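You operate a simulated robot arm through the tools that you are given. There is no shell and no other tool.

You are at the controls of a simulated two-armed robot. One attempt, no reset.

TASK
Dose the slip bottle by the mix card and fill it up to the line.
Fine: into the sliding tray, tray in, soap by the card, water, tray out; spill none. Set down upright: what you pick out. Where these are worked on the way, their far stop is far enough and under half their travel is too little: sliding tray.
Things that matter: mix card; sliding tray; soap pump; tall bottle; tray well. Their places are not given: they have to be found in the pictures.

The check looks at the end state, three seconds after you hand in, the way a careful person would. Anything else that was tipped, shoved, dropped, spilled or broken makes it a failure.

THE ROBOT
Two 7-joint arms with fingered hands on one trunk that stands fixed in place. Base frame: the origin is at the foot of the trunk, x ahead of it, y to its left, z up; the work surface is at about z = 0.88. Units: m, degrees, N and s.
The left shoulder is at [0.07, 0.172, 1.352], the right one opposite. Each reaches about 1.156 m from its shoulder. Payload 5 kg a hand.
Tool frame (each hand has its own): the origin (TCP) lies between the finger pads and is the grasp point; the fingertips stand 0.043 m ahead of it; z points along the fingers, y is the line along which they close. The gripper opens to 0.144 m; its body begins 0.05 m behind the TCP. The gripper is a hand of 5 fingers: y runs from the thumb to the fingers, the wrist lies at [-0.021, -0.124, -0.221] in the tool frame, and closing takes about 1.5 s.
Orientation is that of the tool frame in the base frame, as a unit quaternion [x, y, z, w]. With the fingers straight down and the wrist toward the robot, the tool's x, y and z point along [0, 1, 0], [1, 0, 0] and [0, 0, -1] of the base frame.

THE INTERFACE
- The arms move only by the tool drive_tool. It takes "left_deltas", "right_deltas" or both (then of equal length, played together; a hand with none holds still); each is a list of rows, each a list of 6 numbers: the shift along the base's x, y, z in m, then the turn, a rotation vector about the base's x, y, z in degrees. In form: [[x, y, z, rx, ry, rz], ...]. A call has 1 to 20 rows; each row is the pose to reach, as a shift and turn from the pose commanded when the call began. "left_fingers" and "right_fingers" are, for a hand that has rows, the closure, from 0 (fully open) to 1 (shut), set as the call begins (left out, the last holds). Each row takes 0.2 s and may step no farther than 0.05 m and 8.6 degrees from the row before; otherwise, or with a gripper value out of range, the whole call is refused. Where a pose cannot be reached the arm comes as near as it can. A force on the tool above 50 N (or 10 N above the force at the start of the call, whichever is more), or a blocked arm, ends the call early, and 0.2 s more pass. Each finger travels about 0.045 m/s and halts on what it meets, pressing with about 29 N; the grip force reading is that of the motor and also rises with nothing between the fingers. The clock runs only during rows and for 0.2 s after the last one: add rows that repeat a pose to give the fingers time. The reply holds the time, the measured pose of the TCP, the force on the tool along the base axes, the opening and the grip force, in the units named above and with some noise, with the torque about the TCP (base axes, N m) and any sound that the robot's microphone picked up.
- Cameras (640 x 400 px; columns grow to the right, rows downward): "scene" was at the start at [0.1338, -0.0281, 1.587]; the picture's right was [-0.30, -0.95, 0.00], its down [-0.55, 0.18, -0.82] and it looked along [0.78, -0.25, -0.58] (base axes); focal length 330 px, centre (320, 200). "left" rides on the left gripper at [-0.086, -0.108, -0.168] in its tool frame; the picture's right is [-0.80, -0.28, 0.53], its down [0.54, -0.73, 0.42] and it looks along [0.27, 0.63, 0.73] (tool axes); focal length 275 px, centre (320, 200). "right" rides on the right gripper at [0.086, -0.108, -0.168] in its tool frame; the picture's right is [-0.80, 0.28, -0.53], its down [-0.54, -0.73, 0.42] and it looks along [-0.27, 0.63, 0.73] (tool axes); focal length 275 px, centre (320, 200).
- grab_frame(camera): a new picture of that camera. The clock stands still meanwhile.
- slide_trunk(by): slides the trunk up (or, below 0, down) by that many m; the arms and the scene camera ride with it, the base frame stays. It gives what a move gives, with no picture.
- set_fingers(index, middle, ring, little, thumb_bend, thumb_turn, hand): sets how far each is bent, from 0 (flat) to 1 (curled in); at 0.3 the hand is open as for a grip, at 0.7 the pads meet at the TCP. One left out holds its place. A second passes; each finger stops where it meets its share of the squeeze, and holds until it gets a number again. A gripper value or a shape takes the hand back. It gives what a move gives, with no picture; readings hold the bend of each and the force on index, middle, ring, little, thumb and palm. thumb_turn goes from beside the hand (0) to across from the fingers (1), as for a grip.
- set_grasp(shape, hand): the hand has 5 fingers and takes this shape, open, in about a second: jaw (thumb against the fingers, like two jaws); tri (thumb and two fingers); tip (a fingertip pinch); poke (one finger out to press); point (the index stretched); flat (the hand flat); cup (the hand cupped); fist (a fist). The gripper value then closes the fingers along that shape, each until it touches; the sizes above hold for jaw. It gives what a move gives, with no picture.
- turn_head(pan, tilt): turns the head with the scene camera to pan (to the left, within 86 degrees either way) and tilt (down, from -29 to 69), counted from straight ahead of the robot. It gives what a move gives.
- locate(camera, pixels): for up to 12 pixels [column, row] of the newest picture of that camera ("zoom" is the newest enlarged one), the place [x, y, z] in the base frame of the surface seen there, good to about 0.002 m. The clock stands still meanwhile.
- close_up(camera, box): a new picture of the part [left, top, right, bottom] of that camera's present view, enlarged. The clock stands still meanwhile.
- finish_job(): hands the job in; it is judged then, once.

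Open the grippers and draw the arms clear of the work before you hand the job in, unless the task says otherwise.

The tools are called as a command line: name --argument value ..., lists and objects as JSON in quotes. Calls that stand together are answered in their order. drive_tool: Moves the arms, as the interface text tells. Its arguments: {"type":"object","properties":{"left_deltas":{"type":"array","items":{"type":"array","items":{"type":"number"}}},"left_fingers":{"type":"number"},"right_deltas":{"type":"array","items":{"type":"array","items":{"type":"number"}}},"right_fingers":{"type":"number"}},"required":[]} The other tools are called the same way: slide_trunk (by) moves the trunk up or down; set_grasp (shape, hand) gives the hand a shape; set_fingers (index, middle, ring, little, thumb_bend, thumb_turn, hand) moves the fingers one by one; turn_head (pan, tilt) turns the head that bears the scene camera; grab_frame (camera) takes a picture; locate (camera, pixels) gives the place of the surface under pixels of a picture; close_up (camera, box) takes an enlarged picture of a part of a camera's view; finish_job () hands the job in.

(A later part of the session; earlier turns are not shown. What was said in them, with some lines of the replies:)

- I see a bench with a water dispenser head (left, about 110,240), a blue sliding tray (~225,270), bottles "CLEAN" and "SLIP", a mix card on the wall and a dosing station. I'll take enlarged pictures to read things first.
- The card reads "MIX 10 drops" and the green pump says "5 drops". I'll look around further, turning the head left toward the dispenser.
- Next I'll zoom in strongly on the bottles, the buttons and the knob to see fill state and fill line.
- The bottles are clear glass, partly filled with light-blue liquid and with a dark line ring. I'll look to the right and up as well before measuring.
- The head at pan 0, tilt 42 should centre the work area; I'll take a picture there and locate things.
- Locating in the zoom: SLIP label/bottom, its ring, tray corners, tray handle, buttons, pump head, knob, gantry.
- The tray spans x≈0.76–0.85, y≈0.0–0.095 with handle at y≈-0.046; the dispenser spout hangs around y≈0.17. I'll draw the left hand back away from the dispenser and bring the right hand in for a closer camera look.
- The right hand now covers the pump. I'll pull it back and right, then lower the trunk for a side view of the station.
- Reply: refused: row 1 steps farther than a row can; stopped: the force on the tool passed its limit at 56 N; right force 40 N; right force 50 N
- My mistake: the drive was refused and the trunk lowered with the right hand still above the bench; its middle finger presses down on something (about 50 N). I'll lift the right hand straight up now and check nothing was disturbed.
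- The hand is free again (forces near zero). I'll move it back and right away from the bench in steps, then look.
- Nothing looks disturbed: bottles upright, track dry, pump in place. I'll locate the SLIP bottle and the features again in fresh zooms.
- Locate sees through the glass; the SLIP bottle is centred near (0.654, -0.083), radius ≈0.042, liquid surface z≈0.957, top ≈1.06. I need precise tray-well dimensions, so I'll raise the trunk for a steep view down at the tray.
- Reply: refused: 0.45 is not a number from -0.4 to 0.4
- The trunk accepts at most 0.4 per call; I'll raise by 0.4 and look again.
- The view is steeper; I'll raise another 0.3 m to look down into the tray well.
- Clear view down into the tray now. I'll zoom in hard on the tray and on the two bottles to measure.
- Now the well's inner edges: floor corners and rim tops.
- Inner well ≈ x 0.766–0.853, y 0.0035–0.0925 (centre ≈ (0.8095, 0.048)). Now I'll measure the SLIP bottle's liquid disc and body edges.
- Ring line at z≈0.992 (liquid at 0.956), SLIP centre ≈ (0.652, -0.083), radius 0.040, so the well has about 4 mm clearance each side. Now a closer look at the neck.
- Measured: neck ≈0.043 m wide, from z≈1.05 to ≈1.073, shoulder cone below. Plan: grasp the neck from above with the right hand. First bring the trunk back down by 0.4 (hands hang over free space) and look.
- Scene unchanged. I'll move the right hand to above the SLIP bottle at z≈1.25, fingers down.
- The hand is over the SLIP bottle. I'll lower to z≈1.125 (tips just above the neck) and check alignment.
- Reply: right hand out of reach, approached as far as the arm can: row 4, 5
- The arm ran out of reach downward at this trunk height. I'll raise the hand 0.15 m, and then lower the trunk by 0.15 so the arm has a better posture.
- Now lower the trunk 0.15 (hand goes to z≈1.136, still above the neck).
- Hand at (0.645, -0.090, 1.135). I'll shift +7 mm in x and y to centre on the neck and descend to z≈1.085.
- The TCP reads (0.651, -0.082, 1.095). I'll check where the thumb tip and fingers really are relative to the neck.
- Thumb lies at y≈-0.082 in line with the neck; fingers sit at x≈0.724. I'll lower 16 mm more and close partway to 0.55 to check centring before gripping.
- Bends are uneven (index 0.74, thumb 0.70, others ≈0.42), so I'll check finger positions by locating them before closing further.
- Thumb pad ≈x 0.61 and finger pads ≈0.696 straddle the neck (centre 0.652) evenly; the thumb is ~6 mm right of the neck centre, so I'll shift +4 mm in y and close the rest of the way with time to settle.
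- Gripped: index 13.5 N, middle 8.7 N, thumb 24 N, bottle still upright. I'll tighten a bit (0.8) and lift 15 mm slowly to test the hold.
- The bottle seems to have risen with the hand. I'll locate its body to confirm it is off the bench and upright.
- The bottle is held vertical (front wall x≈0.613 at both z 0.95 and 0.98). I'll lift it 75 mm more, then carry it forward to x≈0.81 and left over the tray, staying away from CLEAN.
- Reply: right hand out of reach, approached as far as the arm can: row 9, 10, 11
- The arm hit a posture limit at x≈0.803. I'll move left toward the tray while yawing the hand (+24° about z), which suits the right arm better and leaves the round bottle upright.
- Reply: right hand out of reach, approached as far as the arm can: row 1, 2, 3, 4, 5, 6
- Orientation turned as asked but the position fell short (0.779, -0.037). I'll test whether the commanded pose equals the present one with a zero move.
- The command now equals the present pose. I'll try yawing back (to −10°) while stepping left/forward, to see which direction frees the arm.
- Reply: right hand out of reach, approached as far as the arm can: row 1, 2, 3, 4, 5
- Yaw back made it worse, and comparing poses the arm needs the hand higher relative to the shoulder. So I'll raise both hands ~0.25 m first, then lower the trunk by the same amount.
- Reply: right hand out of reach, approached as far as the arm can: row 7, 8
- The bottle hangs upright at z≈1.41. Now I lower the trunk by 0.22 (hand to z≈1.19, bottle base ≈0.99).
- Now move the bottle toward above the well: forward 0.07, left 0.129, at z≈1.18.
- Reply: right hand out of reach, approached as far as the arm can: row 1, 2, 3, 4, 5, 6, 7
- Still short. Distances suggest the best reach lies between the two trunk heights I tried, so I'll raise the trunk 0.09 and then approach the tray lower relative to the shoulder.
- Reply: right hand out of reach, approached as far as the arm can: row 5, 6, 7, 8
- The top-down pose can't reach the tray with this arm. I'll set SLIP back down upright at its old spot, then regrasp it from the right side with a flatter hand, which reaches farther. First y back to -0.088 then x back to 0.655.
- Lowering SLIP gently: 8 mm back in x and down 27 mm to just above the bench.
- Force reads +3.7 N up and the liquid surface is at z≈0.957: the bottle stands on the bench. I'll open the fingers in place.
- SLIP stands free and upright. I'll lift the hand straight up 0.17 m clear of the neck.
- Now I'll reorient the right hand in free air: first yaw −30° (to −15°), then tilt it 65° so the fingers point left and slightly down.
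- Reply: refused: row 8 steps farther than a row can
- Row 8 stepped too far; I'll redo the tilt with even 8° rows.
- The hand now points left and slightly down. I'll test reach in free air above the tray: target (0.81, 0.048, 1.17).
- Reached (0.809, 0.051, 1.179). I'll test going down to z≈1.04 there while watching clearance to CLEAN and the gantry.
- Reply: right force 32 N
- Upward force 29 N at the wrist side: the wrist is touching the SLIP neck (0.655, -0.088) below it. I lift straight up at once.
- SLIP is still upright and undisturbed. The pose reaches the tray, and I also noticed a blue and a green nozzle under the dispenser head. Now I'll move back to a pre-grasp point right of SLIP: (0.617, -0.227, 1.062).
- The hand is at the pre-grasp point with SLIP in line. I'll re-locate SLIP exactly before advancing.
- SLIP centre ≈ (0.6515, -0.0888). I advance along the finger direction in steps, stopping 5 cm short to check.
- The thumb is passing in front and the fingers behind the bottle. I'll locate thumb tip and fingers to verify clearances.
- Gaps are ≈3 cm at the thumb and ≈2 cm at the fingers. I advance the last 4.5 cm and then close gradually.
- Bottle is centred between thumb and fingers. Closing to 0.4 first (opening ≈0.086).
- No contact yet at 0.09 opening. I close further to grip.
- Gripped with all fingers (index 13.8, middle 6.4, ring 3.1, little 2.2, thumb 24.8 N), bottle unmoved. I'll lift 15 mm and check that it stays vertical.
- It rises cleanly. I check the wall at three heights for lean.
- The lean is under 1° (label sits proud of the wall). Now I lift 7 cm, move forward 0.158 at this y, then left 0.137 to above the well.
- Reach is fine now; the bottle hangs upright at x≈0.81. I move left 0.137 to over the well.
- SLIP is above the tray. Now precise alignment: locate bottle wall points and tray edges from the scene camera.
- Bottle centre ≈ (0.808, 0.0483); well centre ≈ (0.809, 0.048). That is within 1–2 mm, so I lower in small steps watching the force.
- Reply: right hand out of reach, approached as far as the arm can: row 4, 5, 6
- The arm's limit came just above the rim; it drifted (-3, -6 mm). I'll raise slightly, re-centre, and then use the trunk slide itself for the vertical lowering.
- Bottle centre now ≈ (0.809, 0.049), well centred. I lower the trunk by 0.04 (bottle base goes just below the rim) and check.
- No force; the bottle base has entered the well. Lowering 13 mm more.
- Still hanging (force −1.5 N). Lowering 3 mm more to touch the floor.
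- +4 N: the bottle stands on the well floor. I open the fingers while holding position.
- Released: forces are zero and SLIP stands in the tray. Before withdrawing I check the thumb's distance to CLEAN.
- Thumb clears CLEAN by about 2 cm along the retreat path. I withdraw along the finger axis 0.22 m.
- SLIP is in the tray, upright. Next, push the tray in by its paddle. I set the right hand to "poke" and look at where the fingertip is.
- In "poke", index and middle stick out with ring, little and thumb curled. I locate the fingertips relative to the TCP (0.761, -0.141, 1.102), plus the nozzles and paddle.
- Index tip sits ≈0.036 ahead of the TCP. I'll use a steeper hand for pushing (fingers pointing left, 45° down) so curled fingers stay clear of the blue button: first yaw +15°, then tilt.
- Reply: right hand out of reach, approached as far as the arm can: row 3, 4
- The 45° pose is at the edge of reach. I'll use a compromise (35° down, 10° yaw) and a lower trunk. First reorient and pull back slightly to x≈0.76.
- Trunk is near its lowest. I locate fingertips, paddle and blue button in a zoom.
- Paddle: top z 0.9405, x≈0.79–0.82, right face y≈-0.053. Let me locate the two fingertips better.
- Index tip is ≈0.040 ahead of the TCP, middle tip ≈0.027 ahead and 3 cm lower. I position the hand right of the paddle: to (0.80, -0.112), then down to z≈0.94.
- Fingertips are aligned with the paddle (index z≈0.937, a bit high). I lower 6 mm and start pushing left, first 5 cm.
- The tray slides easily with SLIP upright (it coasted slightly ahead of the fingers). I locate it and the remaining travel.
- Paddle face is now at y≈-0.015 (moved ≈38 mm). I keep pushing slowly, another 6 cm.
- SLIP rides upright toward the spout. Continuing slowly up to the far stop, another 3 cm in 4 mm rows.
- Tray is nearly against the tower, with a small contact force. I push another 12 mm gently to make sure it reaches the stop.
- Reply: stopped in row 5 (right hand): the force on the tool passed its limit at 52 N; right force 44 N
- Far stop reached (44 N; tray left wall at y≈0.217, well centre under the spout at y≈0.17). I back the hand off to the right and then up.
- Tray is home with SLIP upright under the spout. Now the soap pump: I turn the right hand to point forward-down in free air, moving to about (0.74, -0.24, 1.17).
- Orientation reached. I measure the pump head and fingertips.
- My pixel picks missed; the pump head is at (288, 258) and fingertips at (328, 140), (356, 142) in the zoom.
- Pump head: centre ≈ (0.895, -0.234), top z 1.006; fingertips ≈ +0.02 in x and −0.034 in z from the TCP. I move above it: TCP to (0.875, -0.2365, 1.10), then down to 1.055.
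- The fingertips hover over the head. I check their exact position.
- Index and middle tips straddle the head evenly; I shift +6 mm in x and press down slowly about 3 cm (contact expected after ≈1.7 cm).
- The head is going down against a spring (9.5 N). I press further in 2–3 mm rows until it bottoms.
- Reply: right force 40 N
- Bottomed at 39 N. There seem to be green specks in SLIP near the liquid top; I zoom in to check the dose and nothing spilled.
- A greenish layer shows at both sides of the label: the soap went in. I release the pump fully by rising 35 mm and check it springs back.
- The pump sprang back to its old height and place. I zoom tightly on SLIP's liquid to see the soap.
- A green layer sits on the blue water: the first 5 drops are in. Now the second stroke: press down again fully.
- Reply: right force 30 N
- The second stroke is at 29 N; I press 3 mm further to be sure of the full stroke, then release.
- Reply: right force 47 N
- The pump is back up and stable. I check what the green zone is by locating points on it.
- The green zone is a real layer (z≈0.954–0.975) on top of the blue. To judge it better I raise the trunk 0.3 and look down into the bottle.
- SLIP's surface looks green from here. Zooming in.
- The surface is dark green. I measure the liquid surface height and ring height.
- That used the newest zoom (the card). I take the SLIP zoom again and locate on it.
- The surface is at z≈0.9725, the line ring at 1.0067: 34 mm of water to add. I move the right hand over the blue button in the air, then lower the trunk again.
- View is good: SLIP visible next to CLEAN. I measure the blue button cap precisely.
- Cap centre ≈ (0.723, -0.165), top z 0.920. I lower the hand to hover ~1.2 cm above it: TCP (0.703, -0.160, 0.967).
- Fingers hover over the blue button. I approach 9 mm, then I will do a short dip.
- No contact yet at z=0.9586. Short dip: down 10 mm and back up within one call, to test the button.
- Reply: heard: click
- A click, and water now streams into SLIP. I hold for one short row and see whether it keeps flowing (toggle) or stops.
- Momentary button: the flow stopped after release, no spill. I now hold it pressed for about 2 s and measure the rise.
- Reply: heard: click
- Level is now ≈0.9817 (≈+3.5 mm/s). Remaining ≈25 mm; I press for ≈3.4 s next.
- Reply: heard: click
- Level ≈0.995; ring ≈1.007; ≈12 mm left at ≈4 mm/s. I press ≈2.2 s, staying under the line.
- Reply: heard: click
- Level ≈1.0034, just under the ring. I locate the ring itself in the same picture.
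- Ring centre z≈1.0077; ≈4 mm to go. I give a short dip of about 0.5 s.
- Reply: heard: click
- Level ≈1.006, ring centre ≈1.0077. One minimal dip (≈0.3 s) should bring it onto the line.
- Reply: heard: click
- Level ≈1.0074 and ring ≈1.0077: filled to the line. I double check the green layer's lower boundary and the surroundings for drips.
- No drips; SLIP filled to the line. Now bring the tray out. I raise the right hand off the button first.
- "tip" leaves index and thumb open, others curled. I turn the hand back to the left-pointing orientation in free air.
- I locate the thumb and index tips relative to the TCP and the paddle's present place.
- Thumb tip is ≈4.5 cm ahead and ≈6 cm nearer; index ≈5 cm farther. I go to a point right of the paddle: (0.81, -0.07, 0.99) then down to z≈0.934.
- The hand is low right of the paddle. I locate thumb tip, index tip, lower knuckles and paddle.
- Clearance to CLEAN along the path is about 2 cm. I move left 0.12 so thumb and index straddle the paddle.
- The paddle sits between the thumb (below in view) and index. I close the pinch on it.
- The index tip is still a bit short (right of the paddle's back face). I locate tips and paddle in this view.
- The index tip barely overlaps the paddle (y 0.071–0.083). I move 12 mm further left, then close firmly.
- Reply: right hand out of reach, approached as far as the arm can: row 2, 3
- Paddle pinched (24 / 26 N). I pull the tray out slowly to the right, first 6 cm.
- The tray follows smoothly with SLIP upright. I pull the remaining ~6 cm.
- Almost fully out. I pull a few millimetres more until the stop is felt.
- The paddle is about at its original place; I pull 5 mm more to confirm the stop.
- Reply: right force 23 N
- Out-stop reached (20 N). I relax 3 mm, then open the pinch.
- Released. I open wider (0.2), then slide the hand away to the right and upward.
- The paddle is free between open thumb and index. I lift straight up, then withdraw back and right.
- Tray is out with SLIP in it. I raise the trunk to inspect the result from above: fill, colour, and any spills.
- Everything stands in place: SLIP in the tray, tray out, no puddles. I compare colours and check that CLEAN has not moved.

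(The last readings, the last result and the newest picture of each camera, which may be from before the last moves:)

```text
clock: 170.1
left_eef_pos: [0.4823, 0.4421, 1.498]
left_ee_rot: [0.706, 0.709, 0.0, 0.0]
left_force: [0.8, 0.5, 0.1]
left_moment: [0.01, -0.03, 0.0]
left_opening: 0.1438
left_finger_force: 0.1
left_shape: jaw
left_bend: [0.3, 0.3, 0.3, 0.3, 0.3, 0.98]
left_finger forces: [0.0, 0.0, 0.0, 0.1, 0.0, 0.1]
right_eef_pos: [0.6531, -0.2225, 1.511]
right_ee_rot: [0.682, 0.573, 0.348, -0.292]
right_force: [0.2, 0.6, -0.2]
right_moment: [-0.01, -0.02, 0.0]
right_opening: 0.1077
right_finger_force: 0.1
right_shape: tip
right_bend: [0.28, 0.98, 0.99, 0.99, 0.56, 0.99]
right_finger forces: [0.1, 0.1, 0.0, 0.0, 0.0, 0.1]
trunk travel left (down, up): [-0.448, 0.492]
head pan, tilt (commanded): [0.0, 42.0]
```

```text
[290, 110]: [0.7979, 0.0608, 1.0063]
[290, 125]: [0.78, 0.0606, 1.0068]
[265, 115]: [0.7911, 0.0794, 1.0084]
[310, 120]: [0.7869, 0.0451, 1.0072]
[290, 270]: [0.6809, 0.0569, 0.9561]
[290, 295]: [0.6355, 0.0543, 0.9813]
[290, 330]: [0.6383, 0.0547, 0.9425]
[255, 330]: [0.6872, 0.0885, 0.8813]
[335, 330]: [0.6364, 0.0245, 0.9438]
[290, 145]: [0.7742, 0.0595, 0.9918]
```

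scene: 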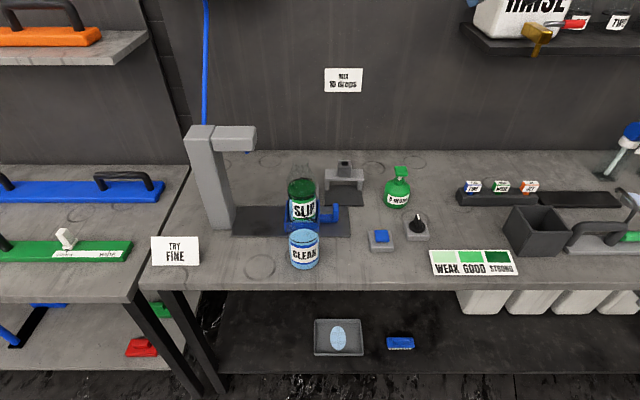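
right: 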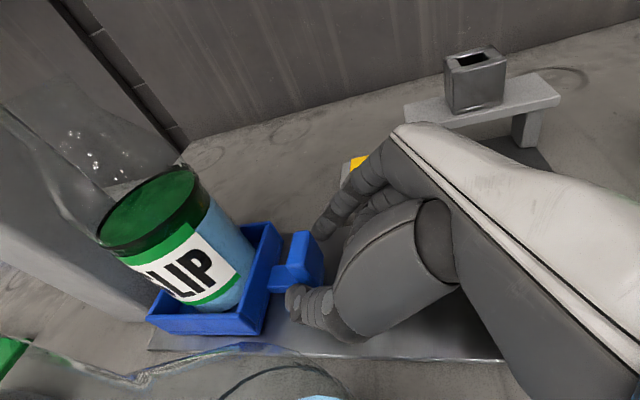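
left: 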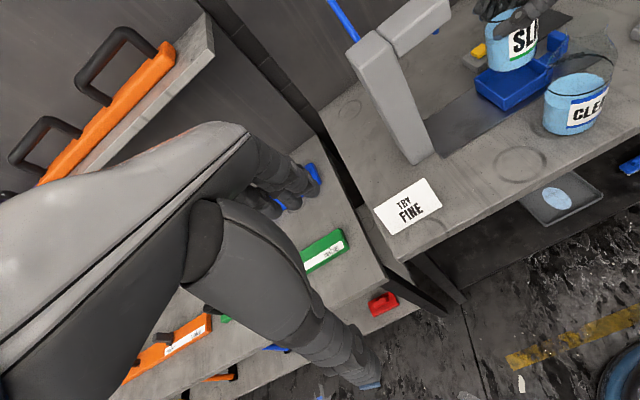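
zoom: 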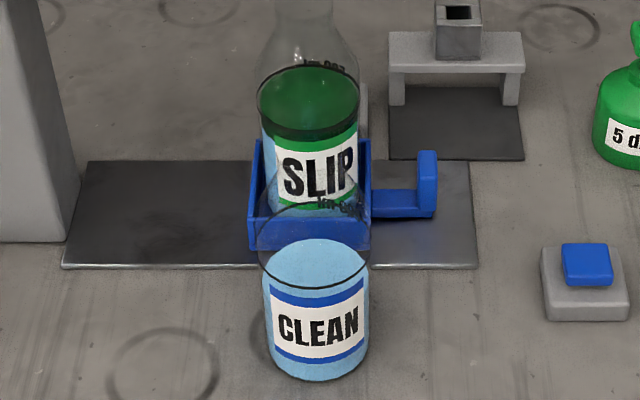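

All is in order: SLIP surface ≈1.007 at its line, upright in the tray at the out stop; CLEAN, pump and button unmoved. I open the right hand to "jaw" and draw both arms back clear of the bench.

set_grasp --hand "right" --shape "jaw"

drive_tool --right_deltas '[[-0.02, -0.025, 0, 0, 0, 0], [-0.04, -0.05, 0, 0, 0, 0], [-0.06, -0.075, 0, 0, 0, 0], [-0.08, -0.1, 0, 0, 0, 0], [-0.1, -0.125, 0, 0, 0, 0], [-0.12, -0.15, 0, 0, 0, 0], [-0.14, -0.175, 0, 0, 0, 0], [-0.16, -0.2, 0, 0, 0, 0]]' --right_fingers 0

grab_frame --camera "scene"

```text
clock: 171.0
left_eef_pos: [0.4826, 0.4413, 1.4969]
left_ee_rot: [0.706, 0.708, 0.0, 0.0]
left_force: [0.5, 0.2, -0.1]
left_moment: [-0.04, -0.01, -0.03]
left_opening: 0.1438
left_finger_force: 0.2
left_shape: jaw
left_bend: [0.3, 0.3, 0.3, 0.3, 0.3, 0.98]
left_finger forces: [0.1, 0.0, 0.1, 0.1, 0.1, 0.0]
right_eef_pos: [0.6525, -0.2229, 1.5109]
right_ee_rot: [0.682, 0.573, 0.348, -0.293]
right_force: [-0.5, 0.0, 0.0]
right_moment: [0.01, 0.0, -0.01]
right_opening: 0.1439
right_finger_force: 0.1
right_shape: jaw
right_bend: [0.3, 0.3, 0.3, 0.3, 0.3, 0.98]
right_finger forces: [0.1, 0.1, 0.0, 0.1, 0.1, 0.0]
trunk travel left (down, up): [-0.448, 0.492]
head pan, tilt (commanded): [0.0, 42.0]
```

```text
clock: 172.8
left_eef_pos: [0.4813, 0.4404, 1.4976]
left_ee_rot: [0.706, 0.709, 0.001, -0.001]
left_force: [-1.3, -1.0, -0.1]
left_moment: [0.01, 0.02, -0.01]
left_opening: 0.144
left_finger_force: 0.2
left_shape: jaw
left_bend: [0.3, 0.3, 0.3, 0.3, 0.3, 0.98]
left_finger forces: [0.0, 0.1, 0.1, 0.1, 0.1, 0.0]
right_eef_pos: [0.4928, -0.4248, 1.5121]
right_ee_rot: [0.683, 0.573, 0.347, -0.292]
right_force: [-0.6, -0.1, 0.3]
right_moment: [0.03, 0.02, 0.01]
right_opening: 0.1441
right_finger_force: 0.1
right_shape: jaw
right_bend: [0.3, 0.3, 0.3, 0.3, 0.3, 0.98]
right_finger forces: [0.0, 0.0, 0.1, 0.1, 0.0, 0.0]
trunk travel left (down, up): [-0.448, 0.492]
head pan, tilt (commanded): [0.0, 42.0]
```

```text
taken
```

scene: 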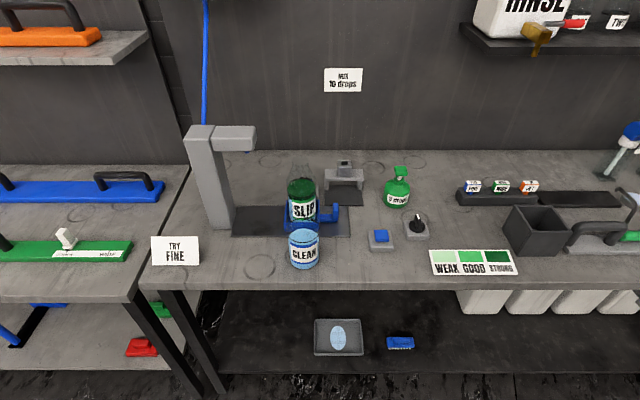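

The picture shows SLIP upright in the tray at its out position, filled to the line with soap dosed twice (10 drops), and both arms clear with open hands. I hand the job in.

finish_job

```text
The job is handed in.
```

I've handed in the job. The slip bottle is upright in the sliding tray, the tray is fully out, and the bottle is filled to its line. I couldn't confirm the exact drop count.

- **Soap:** The mix card says 10 drops and each stroke of the pump gives 5, so I pressed it twice. Soap clearly went in, but the green layer looked the same after the second stroke as after the first. The layer's colour looks closest to the STRONG patch on the colour chart. It was just as dark after one stroke, so I took it for the soap's own colour rather than the mix strength.
- **Water:** I filled in short presses until the surface was within about a millimetre of the line, and saw no drips or puddles.
- **Tray:** I pushed it in to its far stop before dosing and pulled it back to its out stop afterwards. I left the bottle in the tray well, because the instructions end with the tray out.
- **Contacts along the way:**
    - My right hand pressed briefly on something at the bench, around 50 N, when I lowered the trunk at the wrong moment.
    - My wrist later rested on the top of the slip bottle.
    - I first picked up the slip bottle from above, couldn't reach the tray that way, and set it back down before gripping it from the side.
    - Nothing tipped or moved in any of these, and the clean bottle, pump and buttons looked undisturbed in the last pictures.
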